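You operate a simulated robot arm through the tools that you are given. There is no shell and no other tool. Be economical: measure what you need, move in short steps, check, and stop when the job is done.

You run a simulated robot arm. Do the job below in one go: nothing can be reset, and whatever is moved stays where it is left.

Task
Free the fixture, turn the sprocket once round, lock it and tighten the bolt that the display names.
Fine: use the tee wrench and put it back.

Only the result counts: the job must be done as asked and must still hold three seconds after the hand-in. Knocking over, shifting, dropping, spilling or breaking anything else fails it.

Robot
A 7-joint arm with a two-finger parallel gripper, fixed in place. Base frame: the origin is at the foot of the arm, x ahead of it, y to its left, z up; the work surface is at about z = 859. Readings come in mm, rad, newtons and seconds.
With the tool pointing down near the work surface it reaches from about 300 to 700 mm from the base axis. Its first joint turns from -1.152 to 1.152 rad. Payload 1.57 kg.
The tool frame sits at the grasp point between the pads (the TCP): z along the fingers, y along the line on which they close. The tips reach 30 mm beyond it. The gripper opens to 110 mm. The fingers are 24 mm wide and 12 mm thick; the gripper's body (48 by 112 mm) begins 78 mm behind the TCP.
Orientation is told as [roll, pitch, yaw] about the base's x, y, z axes, in that order, counted from this pose: with the fingers straight down and closing along the base's y, the tool's x points along the base's -x, its y along +y and its z along -z.

Tools
- The arm moves only by the tool nudge_tool. Its argument "motion" is text: rows parted by semicolons, each of 7 numbers parted by spaces: the shift along the base's x, y, z in units of 25 mm (1.0 is 25 mm), then the turn, a rotation vector about the base's x, y, z in units of 4 degrees (1.0 is 4 degrees), then the closure in counts, from 0 (fully open) to 255 (shut). In form: dx dy dz rx ry rz jaw; .... A call has 1 to 20 rows; each row shifts and turns the commanded pose from where the row before left it. A call with a number of a shift or a turn outside -1 to 1 is refused whole. Rows are played at 5 a second. More than 50 mm and 0.15 rad between two rows, or a gripper value outside its range, and nothing of the call is played. Where a pose cannot be reached the arm comes as near as it can. A force on the tool above 40 N (or 10 N above the force at the start of the call, whichever is more), or a blocked arm, ends the call early, and 0.2 s more pass. Each finger travels about 108 mm/s and halts on what it meets, pressing with about 43 N; the grip force reading is that of the motor and also rises with nothing between the fingers. The clock runs only during rows and for 0.2 s after the last one: add rows that do not move to give the fingers time. It gives the time, the measured TCP pose, the force on the tool (base axes), the opening and the grip force at its end, in the units of the frame above (readings bear some noise).
- Cameras (640 x 400 px; columns grow to the right, rows downward): "scene" is fixed at [151.8, -378.5, 1417]; the picture's right is [0.91, -0.42, 0.00], its down [-0.19, -0.41, -0.89] and it looks along [0.38, 0.81, -0.45] (base axes); focal length 214 px, centre (320, 200). "wrist" rides on the gripper at [70, 16, -141] in the tool frame; the picture's right is [-0.23, 0.97, 0.00], its down [-0.85, -0.20, -0.48] and it looks along [-0.47, -0.11, 0.88] (tool axes); focal length 222 px, centre (320, 200). There is no depth. A picture from a camera that has moved, and an enlarged one, comes with that camera's place and axes in the base frame and with its lens.
- snapshot(camera): a new picture of that camera. No time passes.
- close_up(camera, box): a new picture of the part [left, top, right, bottom] of that camera's present view, enlarged. No time passes.
- close_job(): hands the job in; it is judged then, once.

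Work in short steps. Places have to be worked out from the pictures, the camera data and where the tool is seen: move nearer, look again, correct. Check each grasp and each placing, and mend what went wrong. You have 120 turns and 76 pictures in all, those below and enlarged ones among them. Open the gripper and draw the arm clear of the work before you hand the job in, unless the task says otherwise; then end with one line.

The tools are called after "Emit:" as a command line: name --argument value ..., lists and objects as JSON in quotes. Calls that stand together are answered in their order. nudge_tool: Moves the arm, as the interface text tells. Its arguments: {"type":"object","properties":{"motion":{"type":"string"}},"required":["motion"]} The other tools are called the same way: snapshot (camera) takes a picture; close_up (camera, box) takes an enlarged picture of a part of a camera's view; close_job () hands the job in.

At the start:

```text
clock: 0.0
tcp_pos: [357.7, 43.2, 1322.0]
orientation: [-0.001, 0.001, 0.001]
ft_force: [0.5, -0.2, 0.3]
gripper_width: 109.9
grip_force: 0.0
```

scene: 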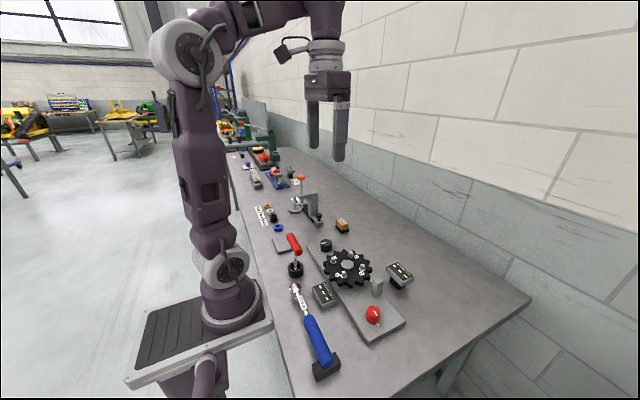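
wrist: 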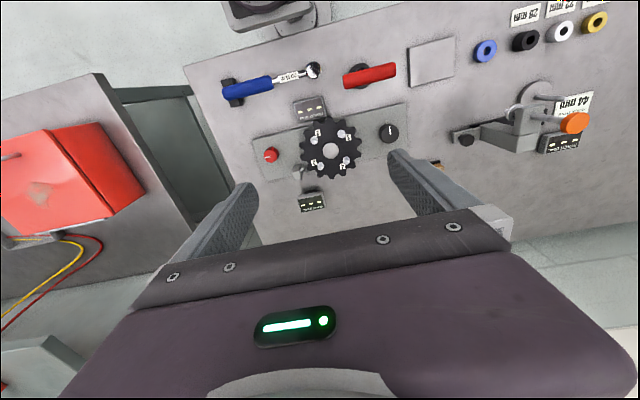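

The views show a sprocket fixture, a blue and a red handled tool, and displays. I take enlarged views to read the labels.

Emit:
close_up --camera "scene" --box '[270, 220, 430, 390]'

Emit:
close_up --camera "wrist" --box '[210, 50, 420, 220]'

Emit:
close_up --camera "wrist" --box '[400, 0, 640, 180]'

```text
2.35 times, centred on (350, 305) of scene
camera zoom: at [151.8, -378.5, 1417.0], right [0.91, -0.42, 0.0], down [-0.19, -0.41, -0.89], along [0.38, 0.81, -0.45], focal length 505 px, centre (249, -47)
```

zoom: 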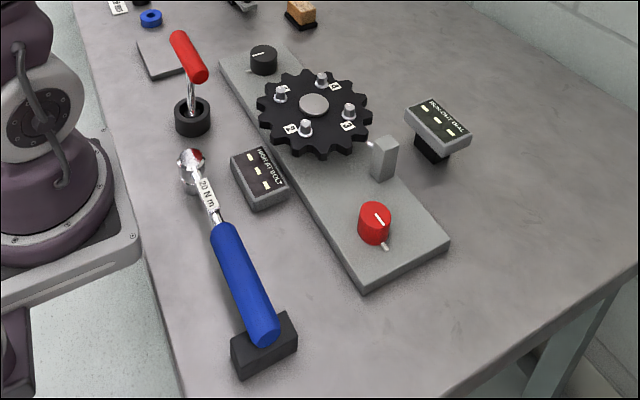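

```text
2.35 times, centred on (315, 135) of wrist
camera zoom: at [288.2, 61.0, 1462.2], right [0.23, 0.97, 0.0], down [0.85, -0.2, 0.48], along [0.47, -0.11, -0.88], focal length 523 px, centre (332, 353)
```

zoom: 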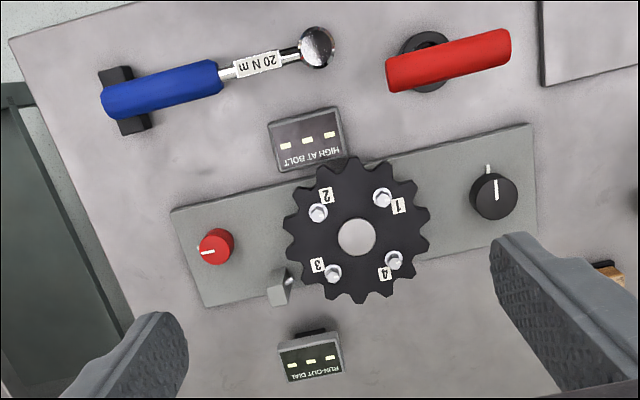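

```text
2.22 times, centred on (520, 90) of wrist
camera zoom: at [288.2, 61.0, 1462.2], right [0.23, 0.97, 0.0], down [0.85, -0.2, 0.48], along [0.47, -0.11, -0.88], focal length 494 px, centre (-124, 444)
```

zoom: 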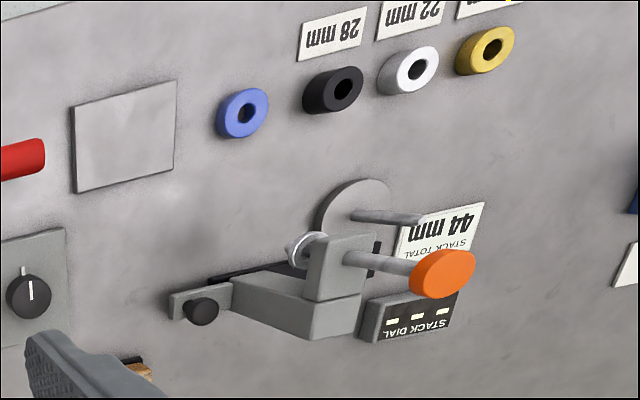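

The red tee wrench stands at about (308, 152, top z≈980) and the sprocket at about (448, 51, 930). I move down and ahead, staying clear of everything, for a closer look at the fixture.

Emit:
nudge_tool --motion "0 0 -1 0 0 0 0; 0 0 -1 0 0 0 0; 0.5 0 -1 0 0 0 0; 0.5 0 -1 0 0 0 0; 0.5 0 -1 0 0 0 0; 0.5 0 -1 0 0 0 0; 0 0 0 0 0 0 0"

Emit:
snapshot --camera "wrist"

```text
clock: 1.6
tcp_pos: [409.1, 43.4, 1172.7]
orientation: [0.001, 0.001, 0.002]
ft_force: [-0.1, 0.1, -0.4]
gripper_width: 110.0
grip_force: 0.0
```

```text
70 pictures are left
camera wrist: at [338.5, 60.3, 1312.6], right [0.23, 0.97, 0.0], down [0.85, -0.2, 0.48], along [0.47, -0.11, -0.88], focal length 222 px, centre (320, 200)
```

wrist: 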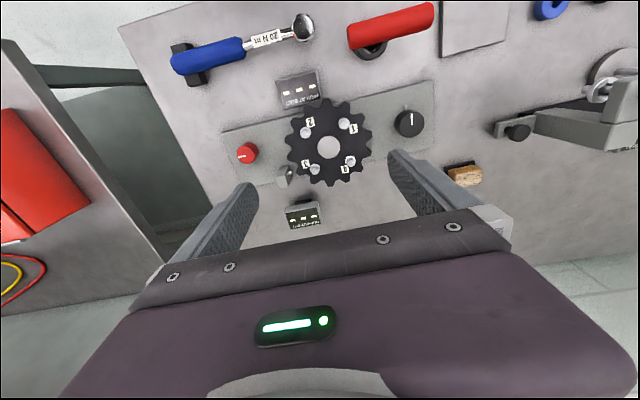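

Emit:
close_up --camera "wrist" --box '[220, 60, 440, 230]'

Emit:
close_up --camera "scene" --box '[300, 220, 420, 350]'

Emit:
close_up --camera "wrist" --box '[160, 0, 440, 110]'

```text
2.35 times, centred on (330, 145) of wrist
camera zoom: at [338.5, 60.3, 1312.6], right [0.23, 0.97, 0.0], down [0.85, -0.2, 0.48], along [0.47, -0.11, -0.88], focal length 523 px, centre (296, 329)
```

zoom: 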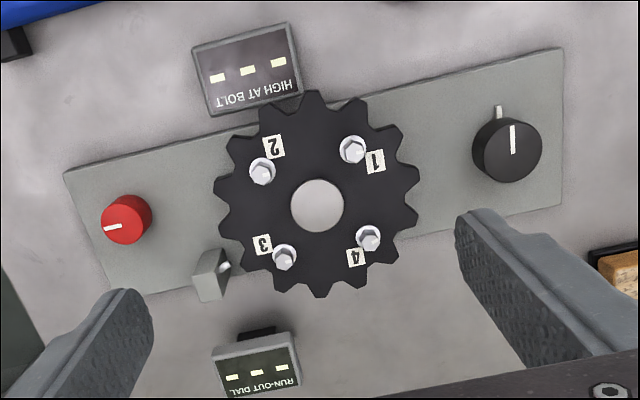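

```text
3.08 times, centred on (360, 285) of scene
camera zoom: at [151.8, -378.5, 1417.0], right [0.91, -0.42, 0.0], down [-0.19, -0.41, -0.89], along [0.38, 0.81, -0.45], focal length 660 px, centre (197, -62)
```

zoom: 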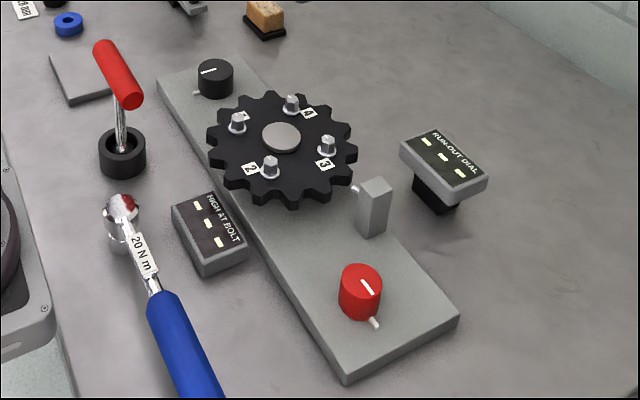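

```text
2.29 times, centred on (300, 55) of wrist
camera zoom: at [338.5, 60.3, 1312.6], right [0.23, 0.97, 0.0], down [0.85, -0.2, 0.48], along [0.47, -0.11, -0.88], focal length 508 px, centre (366, 531)
```

zoom: 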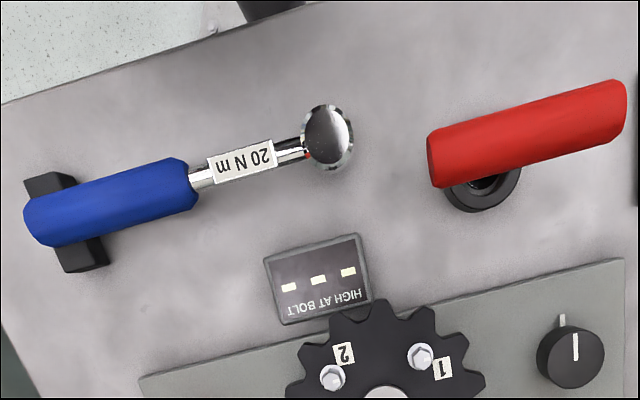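

Triangulated: hub top (447, 51, 931), red knob top about (434, -97, 904), black knob top about (442, 194, 918). Red is probably the lock; I move above it for a closer look, with the jaws partly closed.

Emit:
nudge_tool --motion "0.3 -1 -0.5 0 0 0 90; 0.3 -1 -0.5 0 0 0 90; 0.3 -1 -0.5 0 0 0 90; 0 -1 -1 0 0 0 90; 0 -1 -1 0 0 0 90; 0 -0.6 -1 0 0 0 90; 0 0 -1 0 0 0 90; 0 0 0 0 0 0 90"

Emit:
snapshot --camera "wrist"

Emit:
close_up --camera "scene" --box '[300, 220, 440, 350]'

```text
clock: 3.4
tcp_pos: [430.3, -94.9, 1031.7]
orientation: [0.0, -0.001, 0.0]
ft_force: [1.5, 0.2, 0.3]
gripper_width: 71.3
grip_force: 0.1
```

```text
66 pictures are left
camera wrist: at [360.2, -78.2, 1172.9], right [0.23, 0.97, 0.0], down [0.85, -0.2, 0.48], along [0.47, -0.11, -0.88], focal length 222 px, centre (320, 200)
```

wrist: 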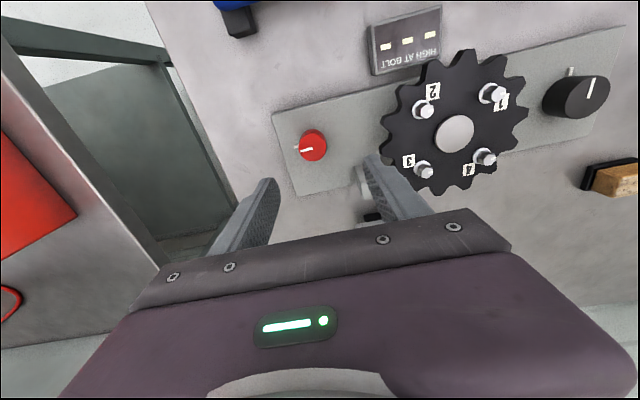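

```text
3.08 times, centred on (370, 285) of scene
camera zoom: at [151.8, -378.5, 1417.0], right [0.91, -0.42, 0.0], down [-0.19, -0.41, -0.89], along [0.38, 0.81, -0.45], focal length 660 px, centre (166, -62)
```

zoom: 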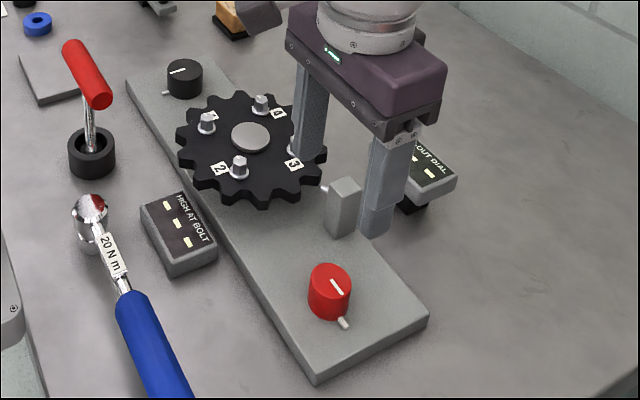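

The knob is near (427–438, -101). I enlarge it for a finer reading.

Emit:
close_up --camera "wrist" --box '[270, 100, 390, 230]'

Emit:
close_up --camera "scene" --box '[350, 270, 420, 330]'

```text
3.08 times, centred on (330, 165) of wrist
camera zoom: at [360.2, -78.2, 1172.9], right [0.23, 0.97, 0.0], down [0.85, -0.2, 0.48], along [0.47, -0.11, -0.88], focal length 684 px, centre (289, 308)
```

zoom: 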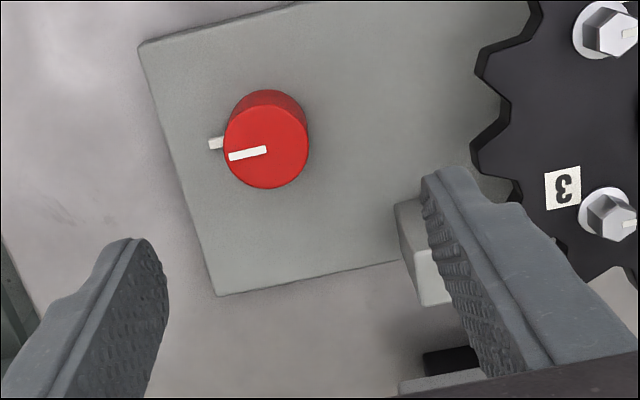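

```text
6.67 times, centred on (385, 300) of scene
camera zoom: at [151.8, -378.5, 1417.0], right [0.91, -0.42, 0.0], down [-0.19, -0.41, -0.89], along [0.38, 0.81, -0.45], focal length 1430 px, centre (-113, -467)
```

zoom: 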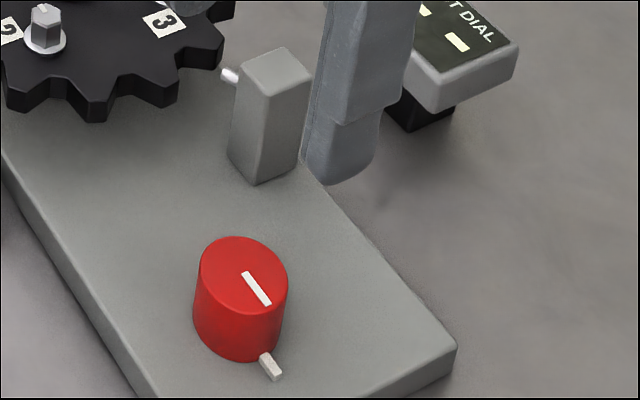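

Knob top is at about (432, -104, 910), about 32 mm across. I go down around it, stopping with the tips just above the plate.

Emit:
nudge_tool --motion "0.07 -0.33 -1 0 0 0 90; 0 0 -1 0 0 0 90; 0 0 -1 0 0 0 90; 0 0 -1 0 0 0 90; 0 0 -0.5 0 0 0 90; 0 0 0 0 0 0 90"

Emit:
close_up --camera "scene" --box '[330, 250, 430, 330]'

Emit:
close_up --camera "wrist" --box '[220, 80, 420, 230]'

```text
clock: 4.8
tcp_pos: [433.3, -106.3, 922.5]
orientation: [0.001, 0.0, 0.0]
ft_force: [-0.4, -0.7, -0.7]
gripper_width: 71.3
grip_force: 0.1
```

```text
5.00 times, centred on (380, 290) of scene
camera zoom: at [151.8, -378.5, 1417.0], right [0.91, -0.42, 0.0], down [-0.19, -0.41, -0.89], along [0.38, 0.81, -0.45], focal length 1072 px, centre (20, -250)
```

zoom: 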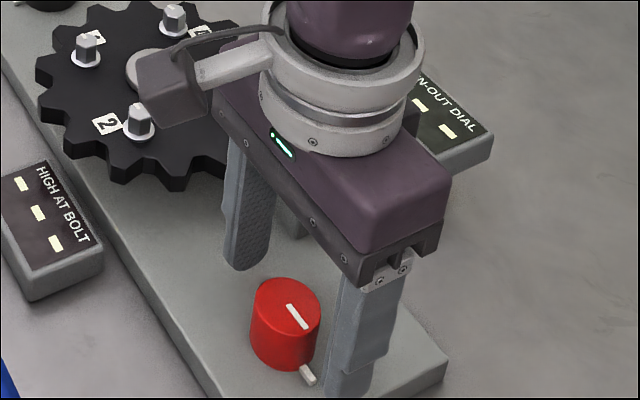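

```text
2.67 times, centred on (320, 155) of wrist
camera zoom: at [363.1, -88.5, 1062.6], right [0.23, 0.97, 0.0], down [0.85, -0.2, 0.48], along [0.47, -0.11, -0.88], focal length 592 px, centre (320, 320)
```

zoom: 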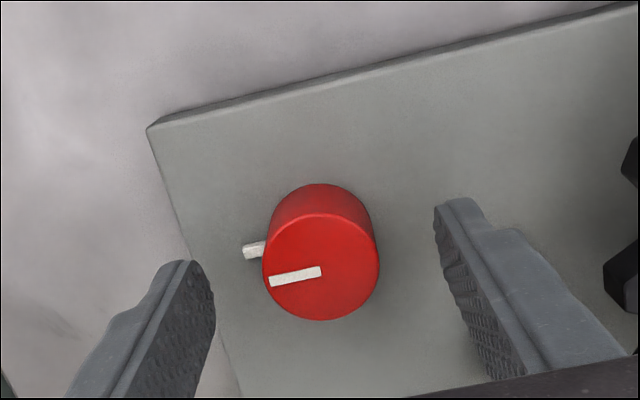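

The knob is centred at about (428, -103). I correct by -5 mm in x and +3 in y, go 6 mm lower and grip it.

Emit:
nudge_tool --motion "-0.2 0.12 -0.25 0 0 0 90; 0 0 0 0 0 0 90; 0 0 0 0 0 0 255; 0 0 0 0 0 0 255; 0 0 0 0 0 0 255; 0 0 0 0 0 0 255"

```text
clock: 6.2
tcp_pos: [427.9, -104.7, 914.9]
orientation: [-0.001, 0.0, -0.003]
ft_force: [0.7, -36.4, -12.3]
gripper_width: 33.8
grip_force: 41.5
```

Gripped at 33.8 mm, but there is 36 N of side load; I ease it toward -y.

Emit:
nudge_tool --motion "0 -0.05 0.02 0 0 0 255; 0 0 0 0 0 0 255"

```text
clock: 6.8
tcp_pos: [428.4, -104.8, 917.3]
orientation: [-0.005, -0.002, -0.003]
ft_force: [3.3, -8.9, -11.2]
gripper_width: 33.5
grip_force: 41.6
stopped in row 2: the force on the tool passed its limit (the readings are from after the stop); the commanded pose is now the measured one
```

Side load is down to 9 N. I try turning counter-clockwise (seen from above), gently.

Emit:
nudge_tool --motion "0 0 0 0 0 1 255; 0 0 0 0 0 1 255; 0 0 0 0 0 1 255; 0 0 0 0 0 1 255; 0 0 0 0 0 0 255"

Emit:
close_up --camera "wrist" --box '[220, 80, 420, 230]'

```text
clock: 8.0
tcp_pos: [428.2, -105.9, 915.9]
orientation: [-0.002, -0.001, 0.276]
ft_force: [-4.8, -26.2, 10.4]
gripper_width: 33.5
grip_force: 41.2
```

```text
2.67 times, centred on (320, 155) of wrist
camera zoom: at [355.7, -107.5, 1056.7], right [-0.05, 1.0, 0.0], down [0.88, 0.04, 0.48], along [0.48, 0.02, -0.88], focal length 592 px, centre (320, 320)
```

zoom: 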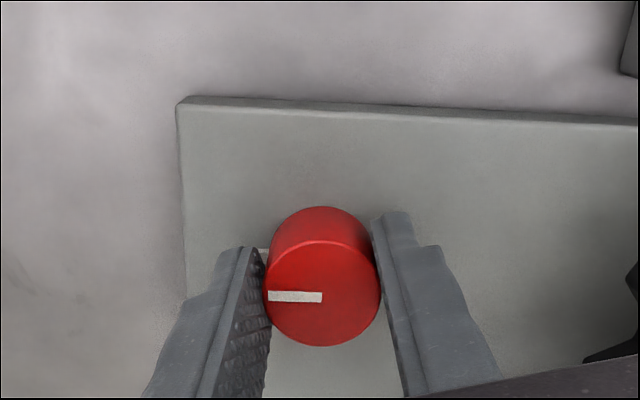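

Line against plate edge shows the knob did not turn counter-clockwise (pads slid). I try clockwise.

Emit:
nudge_tool --motion "0 0 0 0 0 -1 255; 0 0 0 0 0 -1 255; 0 0 0 0 0 -1 255; 0 0 0 0 0 -1 255; 0 0 0 0 0 -1 255; 0 0 0 0 0 -1 255; 0 0 0 0 0 -1 255; 0 0 0 0 0 -1 255; 0 0 0 0 0 0 255"

Emit:
close_up --camera "wrist" --box '[220, 80, 420, 230]'

```text
clock: 9.9
tcp_pos: [428.2, -103.6, 916.7]
orientation: [-0.001, -0.003, -0.281]
ft_force: [5.8, -21.9, 8.8]
gripper_width: 33.2
grip_force: 40.8
```

```text
2.67 times, centred on (320, 155) of wrist
camera zoom: at [365.5, -68.1, 1056.5], right [0.49, 0.87, 0.0], down [0.76, -0.43, 0.48], along [0.42, -0.24, -0.88], focal length 592 px, centre (320, 320)
```

zoom: 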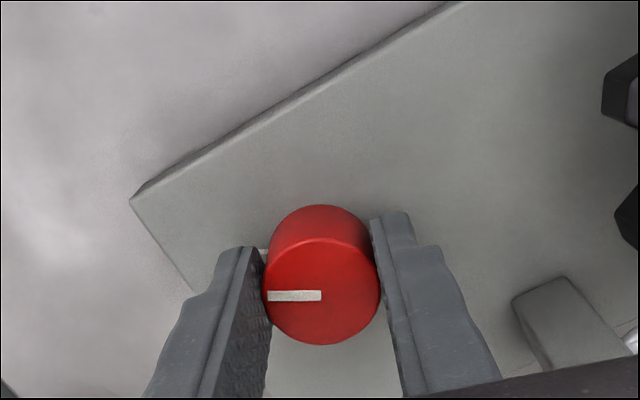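

Clockwise works: the knob has followed 32°. I go on another 60°.

Emit:
nudge_tool --motion "0 0 0 0 0 -1 255; 0 0 0 0 0 -1 255; 0 0 0 0 0 -1 255; 0 0 0 0 0 -1 255; 0 0 0 0 0 -1 255; 0 0 0 0 0 -1 255; 0 0 0 0 0 -1 255; 0 0 0 0 0 -1 255; 0 0 0 0 0 -1 255; 0 0 0 0 0 -1 255; 0 0 0 0 0 -1 255; 0 0 0 0 0 -1 255; 0 0 0 0 0 -1 255; 0 0 0 0 0 -1 255; 0 0 0 0 0 -1 255; 0 0 0 0 0 0 255"

Emit:
close_up --camera "wrist" --box '[220, 80, 420, 230]'

```text
clock: 13.2
tcp_pos: [429.3, -103.1, 915.3]
orientation: [0.001, -0.003, -1.31]
ft_force: [5.9, 3.2, -12.3]
gripper_width: 33.1
grip_force: 41.4
stopped in row 15: the force on the tool passed its limit (the readings are from after the stop); the commanded pose is now the measured one
```

```text
2.67 times, centred on (320, 155) of wrist
camera zoom: at [426.8, -30.5, 1056.6], right [1.0, 0.03, 0.0], down [0.03, -0.88, 0.48], along [0.02, -0.48, -0.88], focal length 592 px, centre (320, 320)
```

zoom: 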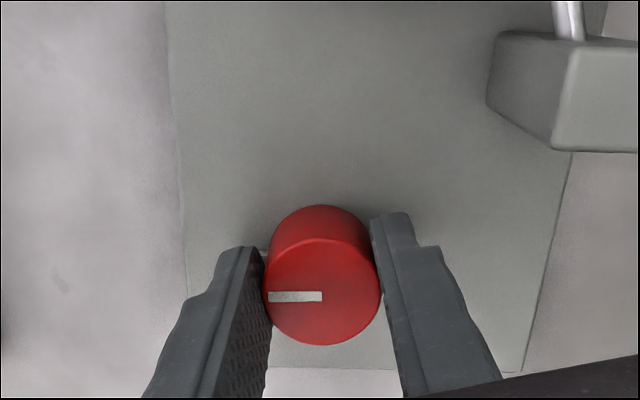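

The line has moved 90° (from -y to -x) and the arm met a stop. I release, rise, and look at the state.

Emit:
nudge_tool --motion "0 0 0 0 0 0 90; 0 0 0 0 0 0 90; 0 0 1 0 0 0 90; 0 0 1 0 0 0 90; 0 0 1 0 0 0 90; 0 0 1 0 0 0 90; 0 0 0 0 0 0 90"

Emit:
snapshot --camera "wrist"

Emit:
close_up --camera "scene" --box '[300, 220, 440, 350]'

```text
clock: 14.8
tcp_pos: [429.1, -104.0, 1015.2]
orientation: [0.002, -0.001, -1.312]
ft_force: [0.0, 0.8, 0.4]
gripper_width: 71.0
grip_force: 0.0
```

```text
57 pictures are left
camera wrist: at [426.6, -31.4, 1156.6], right [1.0, 0.03, 0.0], down [0.03, -0.88, 0.48], along [0.02, -0.48, -0.88], focal length 222 px, centre (320, 200)
```

wrist: 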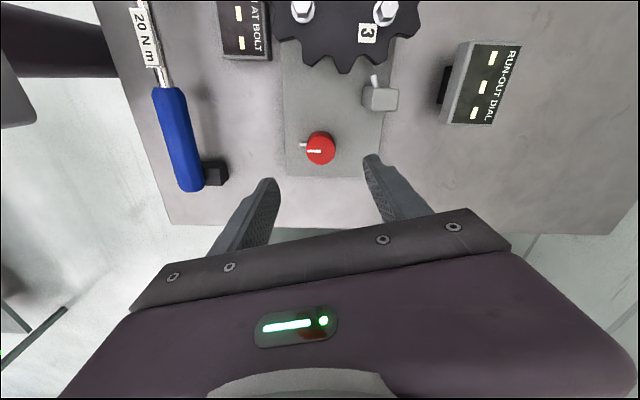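

```text
3.08 times, centred on (370, 285) of scene
camera zoom: at [151.8, -378.5, 1417.0], right [0.91, -0.42, 0.0], down [-0.19, -0.41, -0.89], along [0.38, 0.81, -0.45], focal length 660 px, centre (166, -62)
```

zoom: 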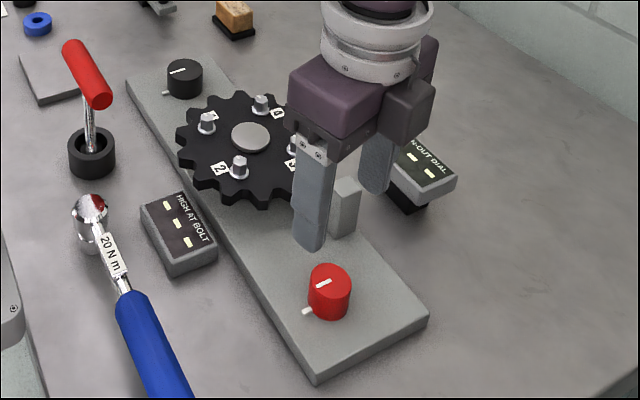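

The pin turns with the knob; it now points -x, like the black one, so the fixture should be free. Next I go over the black knob (probably the drive), turning the wrist back toward yaw 0.

Emit:
nudge_tool --motion "0 0 1 0 0 1 90; 0 1 0.6 0 0 1 90; 0 1 0 0 0 1 90; 0 1 0 0 0 1 90; 0 1 0 0 0 1 90; 0 1 0 0 0 1 90; 0 1 0 0 0 1 90; 0 1 0 0 0 1 90; 0 1 0 0 0 1 90; 0 1 0 0 0 1 90; 0 1 0 0 0 1 90; 0 1 0 0 0 1 90; 0.3 0.9 0 0 0 1 90; 0 0 0 0 0 1 90; 0 0 0 0 0 1 90; 0 0 0 0 0 1 90; 0 0 0 0 0 1 90; 0 0 0 0 0 1 90; 0 0 0 0 0 0.8 90; 0 0 0 0 0 0 90"

Emit:
snapshot --camera "wrist"

```text
clock: 18.9
tcp_pos: [435.3, 192.8, 1056.4]
orientation: [0.002, -0.002, 0.003]
ft_force: [0.1, -0.1, -0.4]
gripper_width: 71.2
grip_force: 0.1
```

```text
55 pictures are left
camera wrist: at [366.4, 210.6, 1196.6], right [0.22, 0.97, 0.0], down [0.85, -0.2, 0.48], along [0.47, -0.11, -0.88], focal length 222 px, centre (320, 200)
```

wrist: 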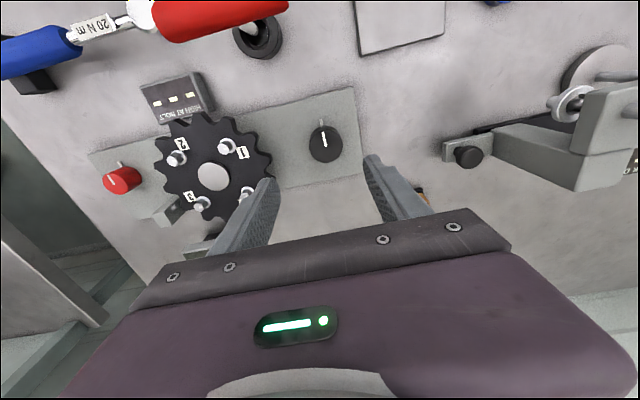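

Black knob is centred at about (440, 200), about 42 mm across. I lower to z≈931 over it and look.

Emit:
nudge_tool --motion "0.2 0.28 -1 0 0 0 80; 0 0 -1 0 0 0 80; 0 0 -1 0 0 0 80; 0 0 -1 0 0 0 80; 0 0 -1 0 0 0 80; 0 0 0 0 0 0 80"

Emit:
close_up --camera "wrist" --box '[220, 80, 420, 230]'

```text
clock: 20.4
tcp_pos: [442.8, 200.0, 930.8]
orientation: [0.0, -0.002, 0.002]
ft_force: [-0.1, -0.2, 0.7]
gripper_width: 75.8
grip_force: 0.0
```

```text
2.67 times, centred on (320, 155) of wrist
camera zoom: at [372.5, 217.1, 1071.4], right [0.23, 0.97, 0.0], down [0.85, -0.2, 0.48], along [0.47, -0.11, -0.88], focal length 592 px, centre (320, 320)
```

zoom: 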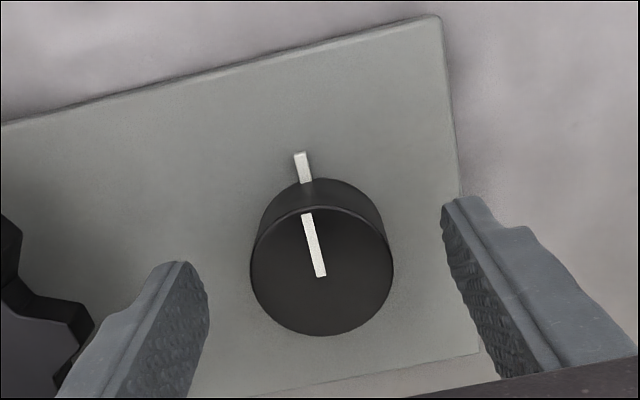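

Knob centre is at (443, 201), within 1 mm of the tool. I go down 15 mm and grip.

Emit:
nudge_tool --motion "0.02 0.03 -0.6 0 0 0 80; 0 0 0 0 0 0 80; 0 0 0 0 0 0 255; 0 0 0 0 0 0 255; 0 0 0 0 0 0 255"

```text
clock: 21.6
tcp_pos: [441.6, 199.4, 916.1]
orientation: [-0.003, 0.001, -0.001]
ft_force: [2.0, -18.4, -2.0]
gripper_width: 43.4
grip_force: 45.2
```

Gripped at 43 mm. I try turning it 24° counter-clockwise and watch sprocket and displays.

Emit:
nudge_tool --motion "0 -0.02 0 0 0 1 255; 0 0 0 0 0 1 255; 0 0 0 0 0 1 255; 0 0 0 0 0 1 255; 0 0 0 0 0 1 255; 0 0 0 0 0 1 255; 0 0 0 0 0 0 255"

Emit:
close_up --camera "scene" --box '[300, 220, 440, 350]'

Emit:
close_up --camera "wrist" --box '[100, 80, 420, 230]'

```text
clock: 23.4
tcp_pos: [442.1, 198.4, 915.1]
orientation: [-0.001, 0.0, 0.419]
ft_force: [3.6, -5.4, 0.2]
gripper_width: 43.6
grip_force: 45.2
stopped in row 7: the force on the tool passed its limit (the readings are from after the stop); the commanded pose is now the measured one
```

```text
3.08 times, centred on (370, 285) of scene
camera zoom: at [151.9, -378.6, 1417.0], right [0.91, -0.42, 0.0], down [-0.19, -0.41, -0.89], along [0.38, 0.81, -0.45], focal length 660 px, centre (166, -62)
```

zoom: 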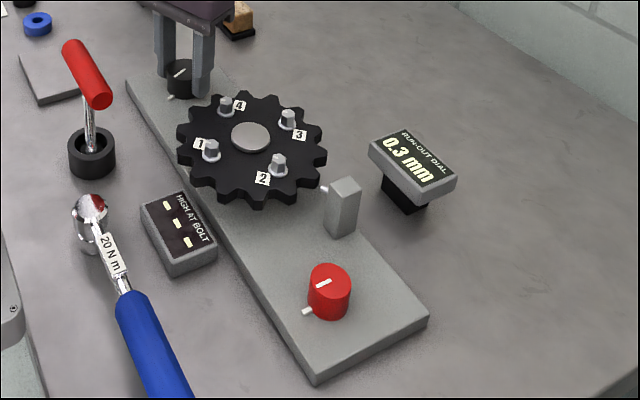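

```text
2.00 times, centred on (260, 155) of wrist
camera zoom: at [371.9, 186.7, 1056.4], right [-0.19, 0.98, 0.0], down [0.86, 0.17, 0.48], along [0.47, 0.09, -0.88], focal length 444 px, centre (440, 290)
```

zoom: 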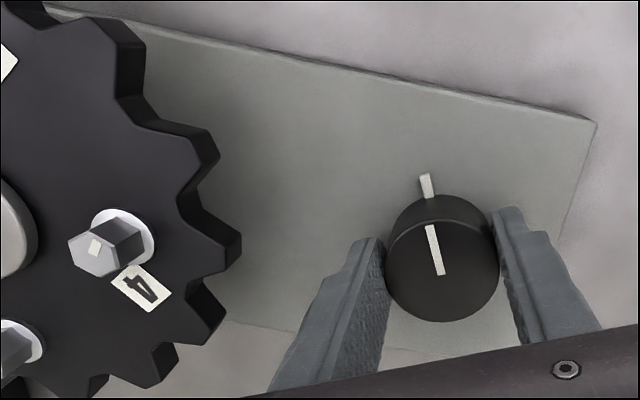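

The black knob drives the sprocket and the dial reads 0.3 mm. I keep turning the same way.

Emit:
nudge_tool --motion "0 0 0 0 0 1 255; 0 0 0 0 0 1 255; 0 0 0 0 0 1 255; 0 0 0 0 0 1 255; 0 0 0 0 0 1 255; 0 0 0 0 0 1 255; 0 0 0 0 0 1 255; 0 0 0 0 0 1 255; 0 0 0 0 0 1 255; 0 0 0 0 0 1 255; 0 0 0 0 0 1 255; 0 0 0 0 0 1 255; 0 0 0 0 0 1 255; 0 0 0 0 0 1 255; 0 0 0 0 0 1 255; 0 0 0 0 0 1 255; 0 0 0 0 0 0 255"

Emit:
close_up --camera "scene" --box '[300, 220, 440, 350]'

```text
clock: 25.9
tcp_pos: [443.5, 197.8, 915.5]
orientation: [-0.006, 0.001, 1.206]
ft_force: [7.9, -2.2, -7.6]
gripper_width: 43.7
grip_force: 45.1
stopped in row 12: the force on the tool passed its limit (the readings are from after the stop); the commanded pose is now the measured one
```

```text
3.08 times, centred on (370, 285) of scene
camera zoom: at [152.1, -378.5, 1417.0], right [0.91, -0.42, 0.0], down [-0.19, -0.41, -0.89], along [0.38, 0.81, -0.45], focal length 660 px, centre (166, -62)
```

zoom: 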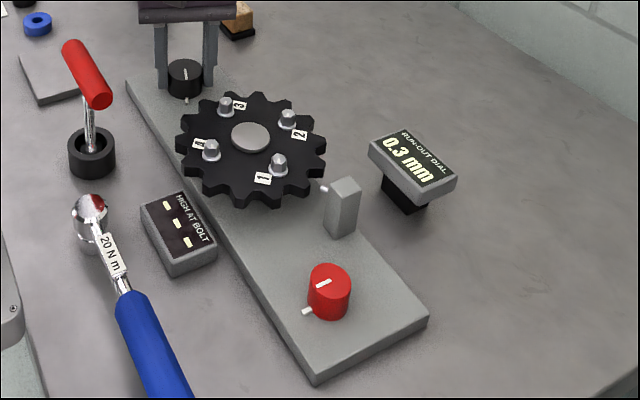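

Ratio is about 2:1 (45° of knob gave 90° of sprocket), so half a turn of the knob is needed; 69° done. I continue.

Emit:
nudge_tool --motion "0 0 0 0 0 1 255; 0 0 0 0 0 1 255; 0 0 0 0 0 1 255; 0 0 0 0 0 1 255; 0 0 0 0 0 1 255; 0 0 0 0 0 1 255; 0 0 0 0 0 1 255; 0 0 0 0 0 1 255; 0 0 0 0 0 1 255; 0 0 0 0 0 1 255; 0 0 0 0 0 1 255; 0 0 0 0 0 1 255; 0 0 0 0 0 1 255; 0 0 0 0 0 1 255; 0 0 0 0 0 0 255"

```text
clock: 27.0
tcp_pos: [445.1, 197.0, 916.0]
orientation: [-0.005, -0.001, 1.522]
ft_force: [10.6, 0.1, -10.0]
gripper_width: 43.9
grip_force: 44.9
stopped in row 5: the force on the tool passed its limit (the readings are from after the stop); the commanded pose is now the measured one
```

The tool has drifted off-centre and side load stops it. I open, recentre at (443, 200.5) and turn the wrist back to near yaw 0 for the second half.

Emit:
nudge_tool --motion "0 0 0 0 0 0 80; 0 0 0 0 0 0 80; 0 0 0 0 0 0 80; -0.07 0.13 0 0 0 -1 80; 0 0 0 0 0 -1 80; 0 0 0 0 0 -1 80; 0 0 0 0 0 -1 80; 0 0 0 0 0 -1 80; 0 0 0 0 0 -1 80; 0 0 0 0 0 -1 80; 0 0 0 0 0 -1 80; 0 0 0 0 0 -1 80; 0 0 0 0 0 -1 80; 0 0 0 0 0 -1 80; 0 0 0 0 0 -1 80; 0 0 0 0 0 -1 80; 0 0 0 0 0 -1 80; 0 0 0 0 0 -1 80; 0 0 0 0 0 -1 80; 0 0 0 0 0 -1 80"

Emit:
nudge_tool --motion "0 0 0 0 0 -1 80; 0 0 0 0 0 -1 80; 0 0 0 0 0 -1 80; 0 0 0 0 0 -1 80; 0 0 0 0 0 -1 80; 0 0 0 0 0 0 80"

Emit:
close_up --camera "wrist" --box '[220, 80, 420, 230]'

Emit:
close_up --camera "scene" --box '[300, 220, 440, 350]'

```text
clock: 31.2
tcp_pos: [442.4, 199.9, 916.0]
orientation: [-0.006, 0.001, 0.333]
ft_force: [0.5, 0.0, -0.1]
gripper_width: 75.5
grip_force: 0.0
```

```text
clock: 32.6
tcp_pos: [442.8, 200.2, 915.9]
orientation: [-0.005, 0.002, -0.019]
ft_force: [0.9, 0.0, 0.5]
gripper_width: 75.5
grip_force: 0.1
```

```text
2.67 times, centred on (320, 155) of wrist
camera zoom: at [373.2, 219.2, 1056.9], right [0.24, 0.97, -0.01], down [0.85, -0.21, 0.48], along [0.46, -0.12, -0.88], focal length 592 px, centre (320, 320)
```

zoom: 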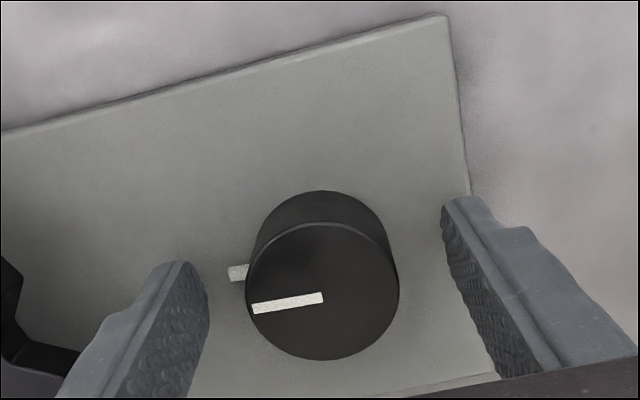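

```text
3.08 times, centred on (370, 285) of scene
camera zoom: at [151.8, -378.5, 1417.0], right [0.91, -0.42, 0.0], down [-0.19, -0.41, -0.89], along [0.38, 0.81, -0.45], focal length 660 px, centre (166, -62)
```

zoom: 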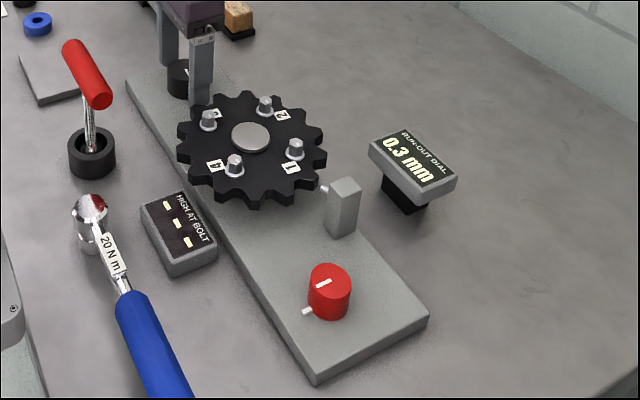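

The knob's line is now at -y (about 88° turned), and the sprocket is about half round. I regrip, centred, and turn on.

Emit:
nudge_tool --motion "0 0.03 0 0 0 0 80; 0 0 0 0 0 0 255; 0 0 0 0 0 0 255; 0 0 0 0 0 0 255; 0 0 0 0 0 0 255"

Emit:
nudge_tool --motion "0 0 0 0 0 1 255; 0 0 0 0 0 1 255; 0 0 0 0 0 1 255; 0 0 0 0 0 1 255; 0 0 0 0 0 1 255; 0 0 0 0 0 1 255; 0 0 0 0 0 1 255; 0 0 0 0 0 1 255; 0 0 0 0 0 1 255; 0 0 0 0 0 1 255; 0 0 0 0 0 1 255; 0 0 0 0 0 1 255"

```text
clock: 33.8
tcp_pos: [442.2, 200.8, 916.1]
orientation: [-0.007, 0.002, -0.016]
ft_force: [-0.1, -10.9, 0.5]
gripper_width: 43.8
grip_force: 44.8
```

```text
clock: 36.2
tcp_pos: [442.5, 198.2, 915.8]
orientation: [-0.009, 0.004, 0.712]
ft_force: [2.6, -5.5, 2.9]
gripper_width: 43.5
grip_force: 45.1
stopped in row 11: the force on the tool passed its limit (the readings are from after the stop); the commanded pose is now the measured one
```

130° of knob so far. I continue with a slight recentring.

Emit:
nudge_tool --motion "0 0.04 0 0 0 1 255; 0 0.02 0 0 0 1 255; 0 0 0 0 0 1 255; 0 0 0 0 0 1 255; 0 0 0 0 0 1 255; 0 0 0 0 0 1 255; 0 0 0 0 0 1 255; 0 0 0 0 0 1 255; 0 0 0 0 0 1 255; 0 0 0 0 0 1 255; 0 0 0 0 0 1 255; 0 0 0 0 0 0 255"

Emit:
close_up --camera "scene" --box '[300, 220, 440, 350]'

```text
clock: 38.0
tcp_pos: [444.4, 198.2, 915.3]
orientation: [-0.012, 0.006, 1.258]
ft_force: [6.0, -3.7, -2.1]
gripper_width: 43.5
grip_force: 45.4
stopped in row 9: the force on the tool passed its limit (the readings are from after the stop); the commanded pose is now the measured one
```

```text
3.08 times, centred on (370, 285) of scene
camera zoom: at [152.0, -378.5, 1417.0], right [0.91, -0.42, 0.0], down [-0.19, -0.41, -0.89], along [0.38, 0.81, -0.45], focal length 660 px, centre (166, -62)
```

zoom: 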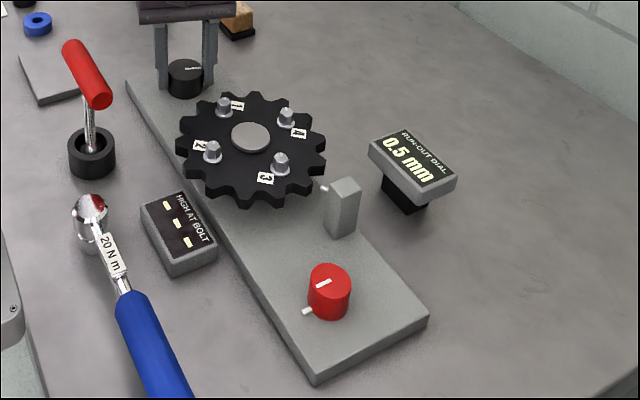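

Sprocket at about 320°. About 20° of knob remain.

Emit:
nudge_tool --motion "0 0.02 0 0 0 1 255; 0 0 0 0 0 1 255; 0 0 0 0 0 1 255; 0 0 0 0 0 1 255; 0 0 0 0 0 1 255; 0 0 0 0 0 0 255"

Emit:
close_up --camera "scene" --box '[300, 220, 440, 350]'

```text
clock: 39.4
tcp_pos: [443.8, 198.6, 914.8]
orientation: [-0.01, 0.008, 1.605]
ft_force: [22.4, -13.1, -20.7]
gripper_width: 43.6
grip_force: 44.7
```

```text
3.08 times, centred on (370, 285) of scene
camera zoom: at [152.7, -378.7, 1416.9], right [0.91, -0.42, 0.0], down [-0.19, -0.41, -0.89], along [0.38, 0.81, -0.45], focal length 660 px, centre (166, -62)
```

zoom: 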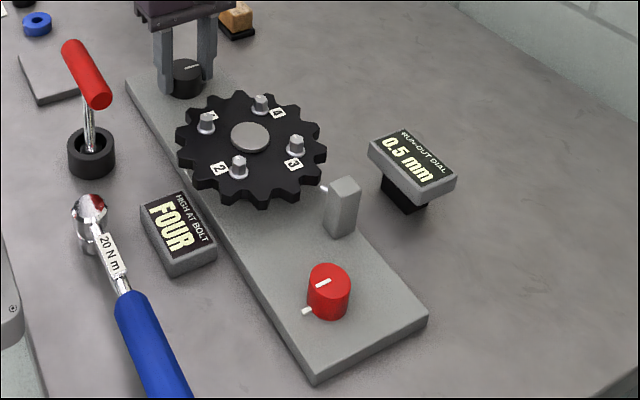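

The display says bolt FOUR and the sprocket is back at its start. I release, rise, and return over the red knob while unwinding the wrist.

Emit:
nudge_tool --motion "0 0 0 0 0 0 80; 0 0 0 0 0 0 80; 0 0 0 0 0 0 80; 0 0 1 0 0 0 80; 0 0 1 0 0 0 80; 0 0 1 0 0 0 80; 0 0 1 0 0 -1 80; 0 0 1 0 0 -1 80; 0 -1 0 0 0 -1 80; 0 -1 0 0 0 -1 80; 0 -1 0 0 0 -1 80; 0 -1 0 0 0 -1 80; 0 -1 0 0 0 -1 80; 0 -1 0 0 0 -1 80; 0 -1 0 0 0 -1 80; 0 -1 0 0 0 -1 80; 0 -1 0 0 0 -1 80; 0 -1 0 0 0 -1 80; 0 -1 0 0 0 -1 80; 0 -1 0 0 0 -1 80"

Emit:
nudge_tool --motion "-0.6 -0.1 0 0 0 -1 90; 0 0 0 0 0 -1 90; 0 0 0 0 0 -1 90; 0 0 0 0 0 -1 90; 0 0 0 0 0 -1 90; 0 0 0 0 0 -1 90; 0 0 0 0 0 -1 90; 0 0 0 0 0 -1 90; 0 0 0 0 0 -1 90; 0 0 0 0 0 0 90"

```text
clock: 43.6
tcp_pos: [443.0, -101.5, 1040.3]
orientation: [-0.012, 0.006, 0.628]
ft_force: [-0.1, -0.3, -0.5]
gripper_width: 75.3
grip_force: 0.1
```

```text
clock: 45.8
tcp_pos: [428.5, -104.2, 1040.4]
orientation: [-0.01, 0.008, -0.002]
ft_force: [-0.5, 0.3, 0.1]
gripper_width: 71.3
grip_force: 0.1
```

I level the tool slightly and descend over the red knob to z≈916.

Emit:
nudge_tool --motion "0.01 0 -1 0.14 -0.11 0 90; 0 0 -1 0 0 0 90; 0 0 -1 0 0 0 90; 0 0 -1 0 0 0 90; 0 0 -0.95 0 0 0 90; 0 0 0 0 0 0 90"

Emit:
close_up --camera "wrist" --box '[220, 80, 420, 230]'

```text
clock: 47.2
tcp_pos: [427.7, -103.7, 917.0]
orientation: [-0.001, 0.0, 0.001]
ft_force: [0.3, -1.0, 0.9]
gripper_width: 70.9
grip_force: 0.1
```

```text
2.67 times, centred on (320, 155) of wrist
camera zoom: at [358.3, -86.1, 1057.4], right [0.23, 0.97, 0.0], down [0.85, -0.2, 0.48], along [0.47, -0.11, -0.88], focal length 592 px, centre (320, 320)
```

zoom: 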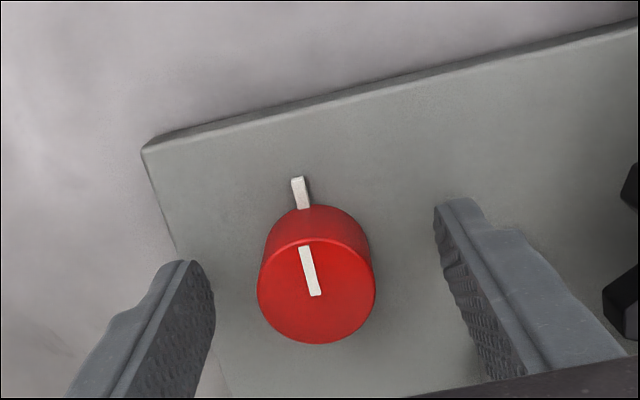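

Well centred. I grip and turn counter-clockwise 90° to lock.

Emit:
nudge_tool --motion "0.02 -0.05 0 0 0 0 90; 0 0 0 0 0 0 255; 0 0 0 0 0 0 255; 0 0 0 0 0 0 255; 0 0 0 0 0 0 255"

Emit:
nudge_tool --motion "0 0 0 0 0 1 255; 0 0 0 0 0 1 255; 0 0 0 0 0 1 255; 0 0 0 0 0 1 255; 0 0 0 0 0 1 255; 0 0 0 0 0 1 255; 0 0 0 0 0 1 255; 0 0 0 0 0 1 255; 0 0 0 0 0 1 255; 0 0 0 0 0 1 255; 0 0 0 0 0 1 255; 0 0 0 0 0 1 255; 0 0 0 0 0 1 255; 0 0 0 0 0 1 255; 0 0 0 0 0 1 255; 0 0 0 0 0 1 255; 0 0 0 0 0 1 255; 0 0 0 0 0 1 255; 0 0 0 0 0 1 255; 0 0 0 0 0 1 255"

```text
clock: 48.4
tcp_pos: [428.3, -105.9, 916.8]
orientation: [-0.002, -0.002, 0.0]
ft_force: [0.7, -2.1, -1.5]
gripper_width: 33.6
grip_force: 41.4
```

```text
clock: 52.6
tcp_pos: [430.4, -105.2, 917.9]
orientation: [-0.002, -0.003, 1.399]
ft_force: [9.5, -28.5, -13.0]
gripper_width: 33.6
grip_force: 41.4
```

Emit:
nudge_tool --motion "0 0 0 0 0 1 255; 0 0 0 0 0 1 255; 0 0 0 0 0 1 255; 0 0 0 0 0 0.5 255; 0 0 0 0 0 0 255"

Emit:
close_up --camera "wrist" --box '[220, 80, 420, 230]'

```text
clock: 53.8
tcp_pos: [430.7, -104.4, 917.6]
orientation: [-0.002, -0.002, 1.642]
ft_force: [13.6, -18.9, -11.9]
gripper_width: 33.6
grip_force: 41.6
```

```text
2.67 times, centred on (320, 155) of wrist
camera zoom: at [418.3, -174.5, 1058.0], right [-0.99, 0.16, 0.0], down [0.14, 0.87, 0.48], along [0.08, 0.48, -0.88], focal length 592 px, centre (320, 320)
```

zoom: 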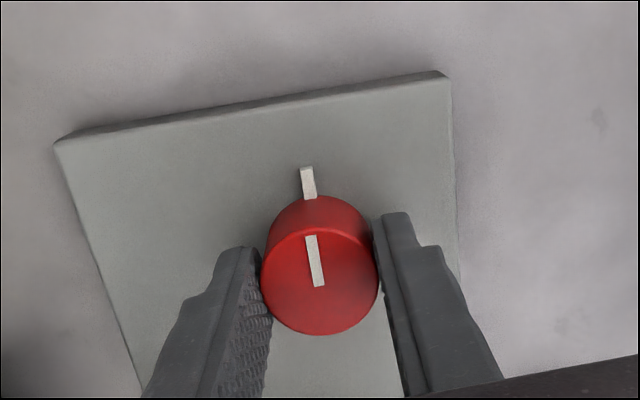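

The knob line is back at -y: locked. I release, rise well clear, and move above the tee wrench keeping yaw ≈90° so the jaws close across its handle.

Emit:
nudge_tool --motion "0 0 0 0 0 0 90; 0 0 0 0 0 0 90; 0 0 1 0 0 0 90; 0 0 1 0 0 0 90; 0 0 1 0 0 -1 90; 0 0 1 0 0 0 90; 0 0 1 0 0 0 90; 0 0 1 0 0 0 90; 0 0 1 0 0 0 0; -0.5 1 0 0 0 0 0; -0.5 1 0 0 0 0 0; -0.5 1 0 0 0 0 0; -0.5 1 0 0 0 0 0; -0.5 1 0 0 0 0 0; -0.5 1 0 0 0 0 0; -0.5 1 0 0 0 0 0; -0.5 1 0 0 0 0 0; -0.4 1 0 0 0 0 0; -0.4 1 0 0 0 0 0"

Emit:
snapshot --camera "wrist"

Emit:
close_up --camera "scene" --box '[270, 200, 430, 350]'

```text
clock: 57.8
tcp_pos: [308.6, 145.3, 1090.1]
orientation: [-0.001, -0.002, 1.571]
ft_force: [-0.4, 0.6, 1.0]
gripper_width: 110.1
grip_force: 0.0
```

```text
44 pictures are left
camera wrist: at [292.3, 76.7, 1231.9], right [-0.97, 0.23, 0.0], down [0.2, 0.85, 0.48], along [0.11, 0.47, -0.88], focal length 222 px, centre (320, 200)
```

wrist: 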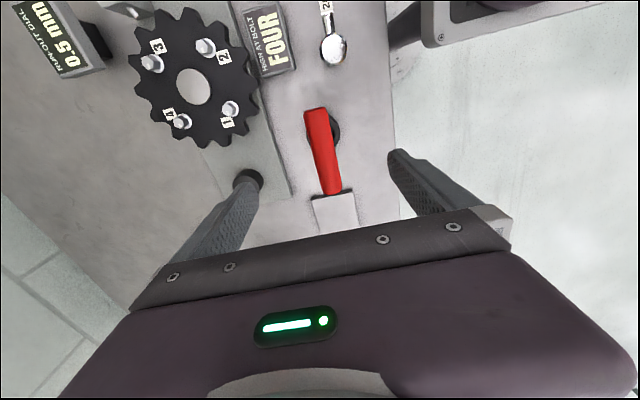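

```text
2.67 times, centred on (350, 275) of scene
camera zoom: at [151.8, -378.5, 1417.0], right [0.91, -0.42, 0.0], down [-0.19, -0.41, -0.89], along [0.38, 0.81, -0.45], focal length 572 px, centre (240, 0)
```

zoom: 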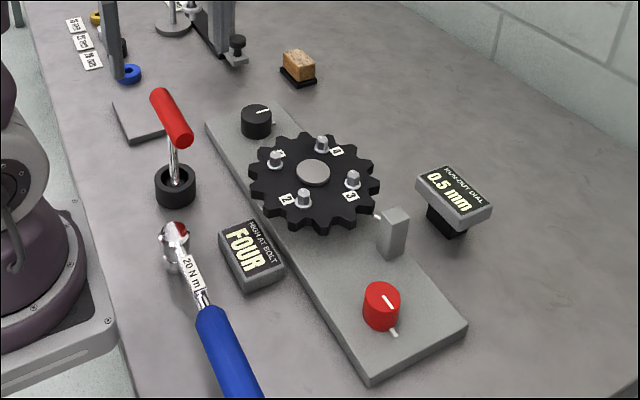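

Handle runs along y from about 106 to 199 at x≈307, z≈987. I come down to z≈1030 straddling it and look again to find the shaft.

Emit:
nudge_tool --motion "-0.04 0.2 -1 0 0 0 0; 0 0 -1 0 0 0 0; 0 0 -0.5 0 0 0 0; 0 0 0 0 0 0 0"

Emit:
close_up --camera "wrist" --box '[220, 50, 420, 220]'

Emit:
close_up --camera "scene" --box '[280, 210, 350, 280]'

```text
clock: 58.8
tcp_pos: [305.1, 150.4, 1028.3]
orientation: [-0.004, 0.0, 1.57]
ft_force: [-0.3, 0.8, -0.1]
gripper_width: 110.0
grip_force: 0.1
```

```text
2.35 times, centred on (320, 135) of wrist
camera zoom: at [290.7, 82.1, 1169.2], right [-0.97, 0.23, 0.0], down [0.2, 0.85, 0.48], along [0.11, 0.47, -0.88], focal length 523 px, centre (320, 353)
```

zoom: 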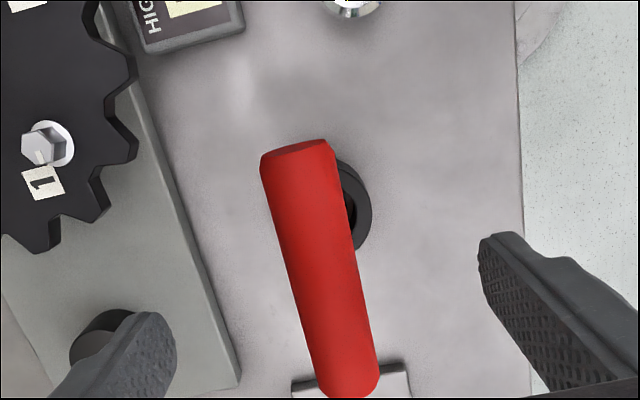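

```text
5.71 times, centred on (315, 245) of scene
camera zoom: at [151.8, -378.5, 1417.0], right [0.91, -0.42, 0.0], down [-0.19, -0.41, -0.89], along [0.38, 0.81, -0.45], focal length 1226 px, centre (349, -57)
```

zoom: 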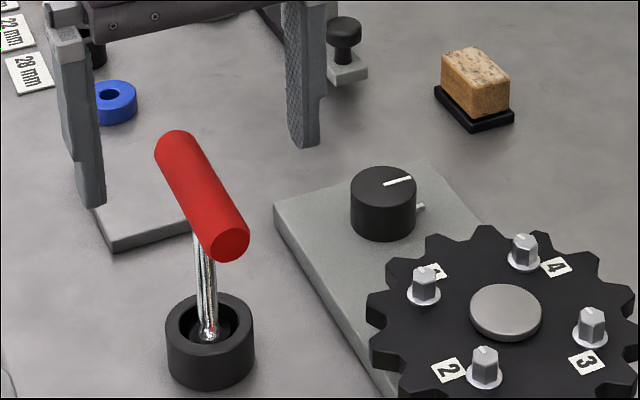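

The shaft meets the handle at mid-length, close to (305, 151). I descend to the handle axis (z≈985) and close.

Emit:
nudge_tool --motion "0 0 -1 0 0 0 0; 0 0 -0.73 0 0 0 0; 0 0 0 0 0 0 0; 0 0 0 0 0 0 150; 0 0 0 0 0 0 255; 0 0 0 0 0 0 255; 0 0 0 0 0 0 255; 0 0 0 0 0 0 255"

Emit:
close_up --camera "scene" --box '[280, 210, 350, 280]'

```text
clock: 60.6
tcp_pos: [308.3, 151.1, 987.1]
orientation: [-0.002, -0.002, 1.571]
ft_force: [0.3, -0.5, 0.4]
gripper_width: 25.3
grip_force: 37.0
```

```text
5.71 times, centred on (315, 245) of scene
camera zoom: at [151.8, -378.5, 1417.0], right [0.91, -0.42, 0.0], down [-0.19, -0.41, -0.89], along [0.38, 0.81, -0.45], focal length 1226 px, centre (349, -57)
```

zoom: 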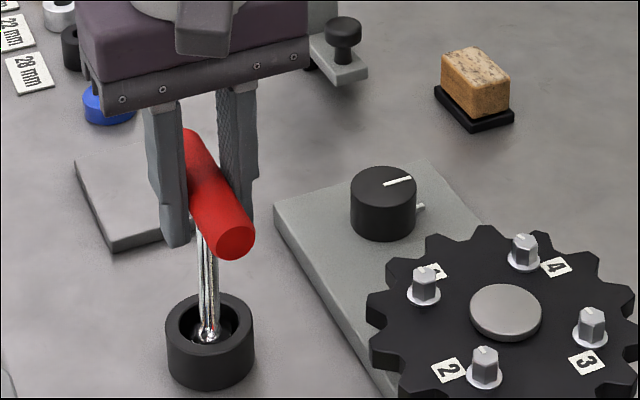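

Firm grip at 25.3 mm. I lift straight up and check.

Emit:
nudge_tool --motion "0 0 0.4 0 0 0 255; 0 0 0.6 0 0 0 255; 0 0 1 0 0 0 255; 0 0 1 0 0 0 255; 0 0 1 0 0 0 255; 0 0 1 0 0 0 255; 0 0 0.5 0 0 0 255; 0 0 0 0 0 0 255"

Emit:
close_up --camera "scene" --box '[270, 150, 400, 280]'

Emit:
snapshot --camera "wrist"

```text
clock: 62.4
tcp_pos: [309.1, 149.7, 1125.3]
orientation: [-0.002, -0.003, 1.571]
ft_force: [-0.2, 0.3, -1.9]
gripper_width: 25.2
grip_force: 36.9
```

```text
3.08 times, centred on (335, 215) of scene
camera zoom: at [151.8, -378.5, 1417.0], right [0.91, -0.42, 0.0], down [-0.19, -0.41, -0.89], along [0.38, 0.81, -0.45], focal length 660 px, centre (274, 154)
```

zoom: 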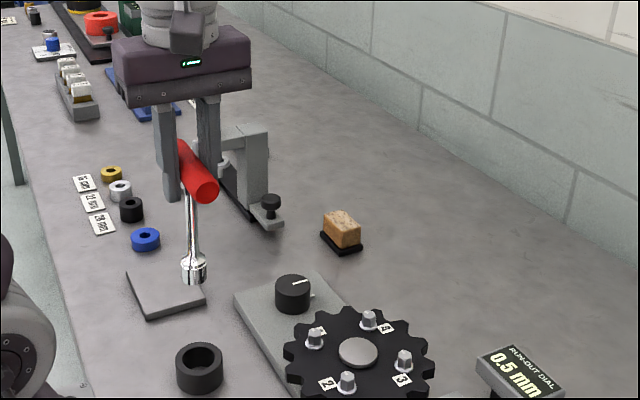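

```text
38 pictures are left
camera wrist: at [292.3, 81.1, 1265.3], right [-0.97, 0.23, 0.0], down [0.2, 0.85, 0.48], along [0.11, 0.47, -0.88], focal length 222 px, centre (320, 200)
```

wrist: 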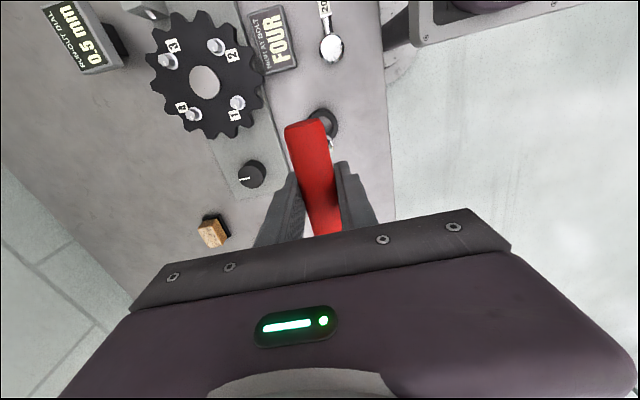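

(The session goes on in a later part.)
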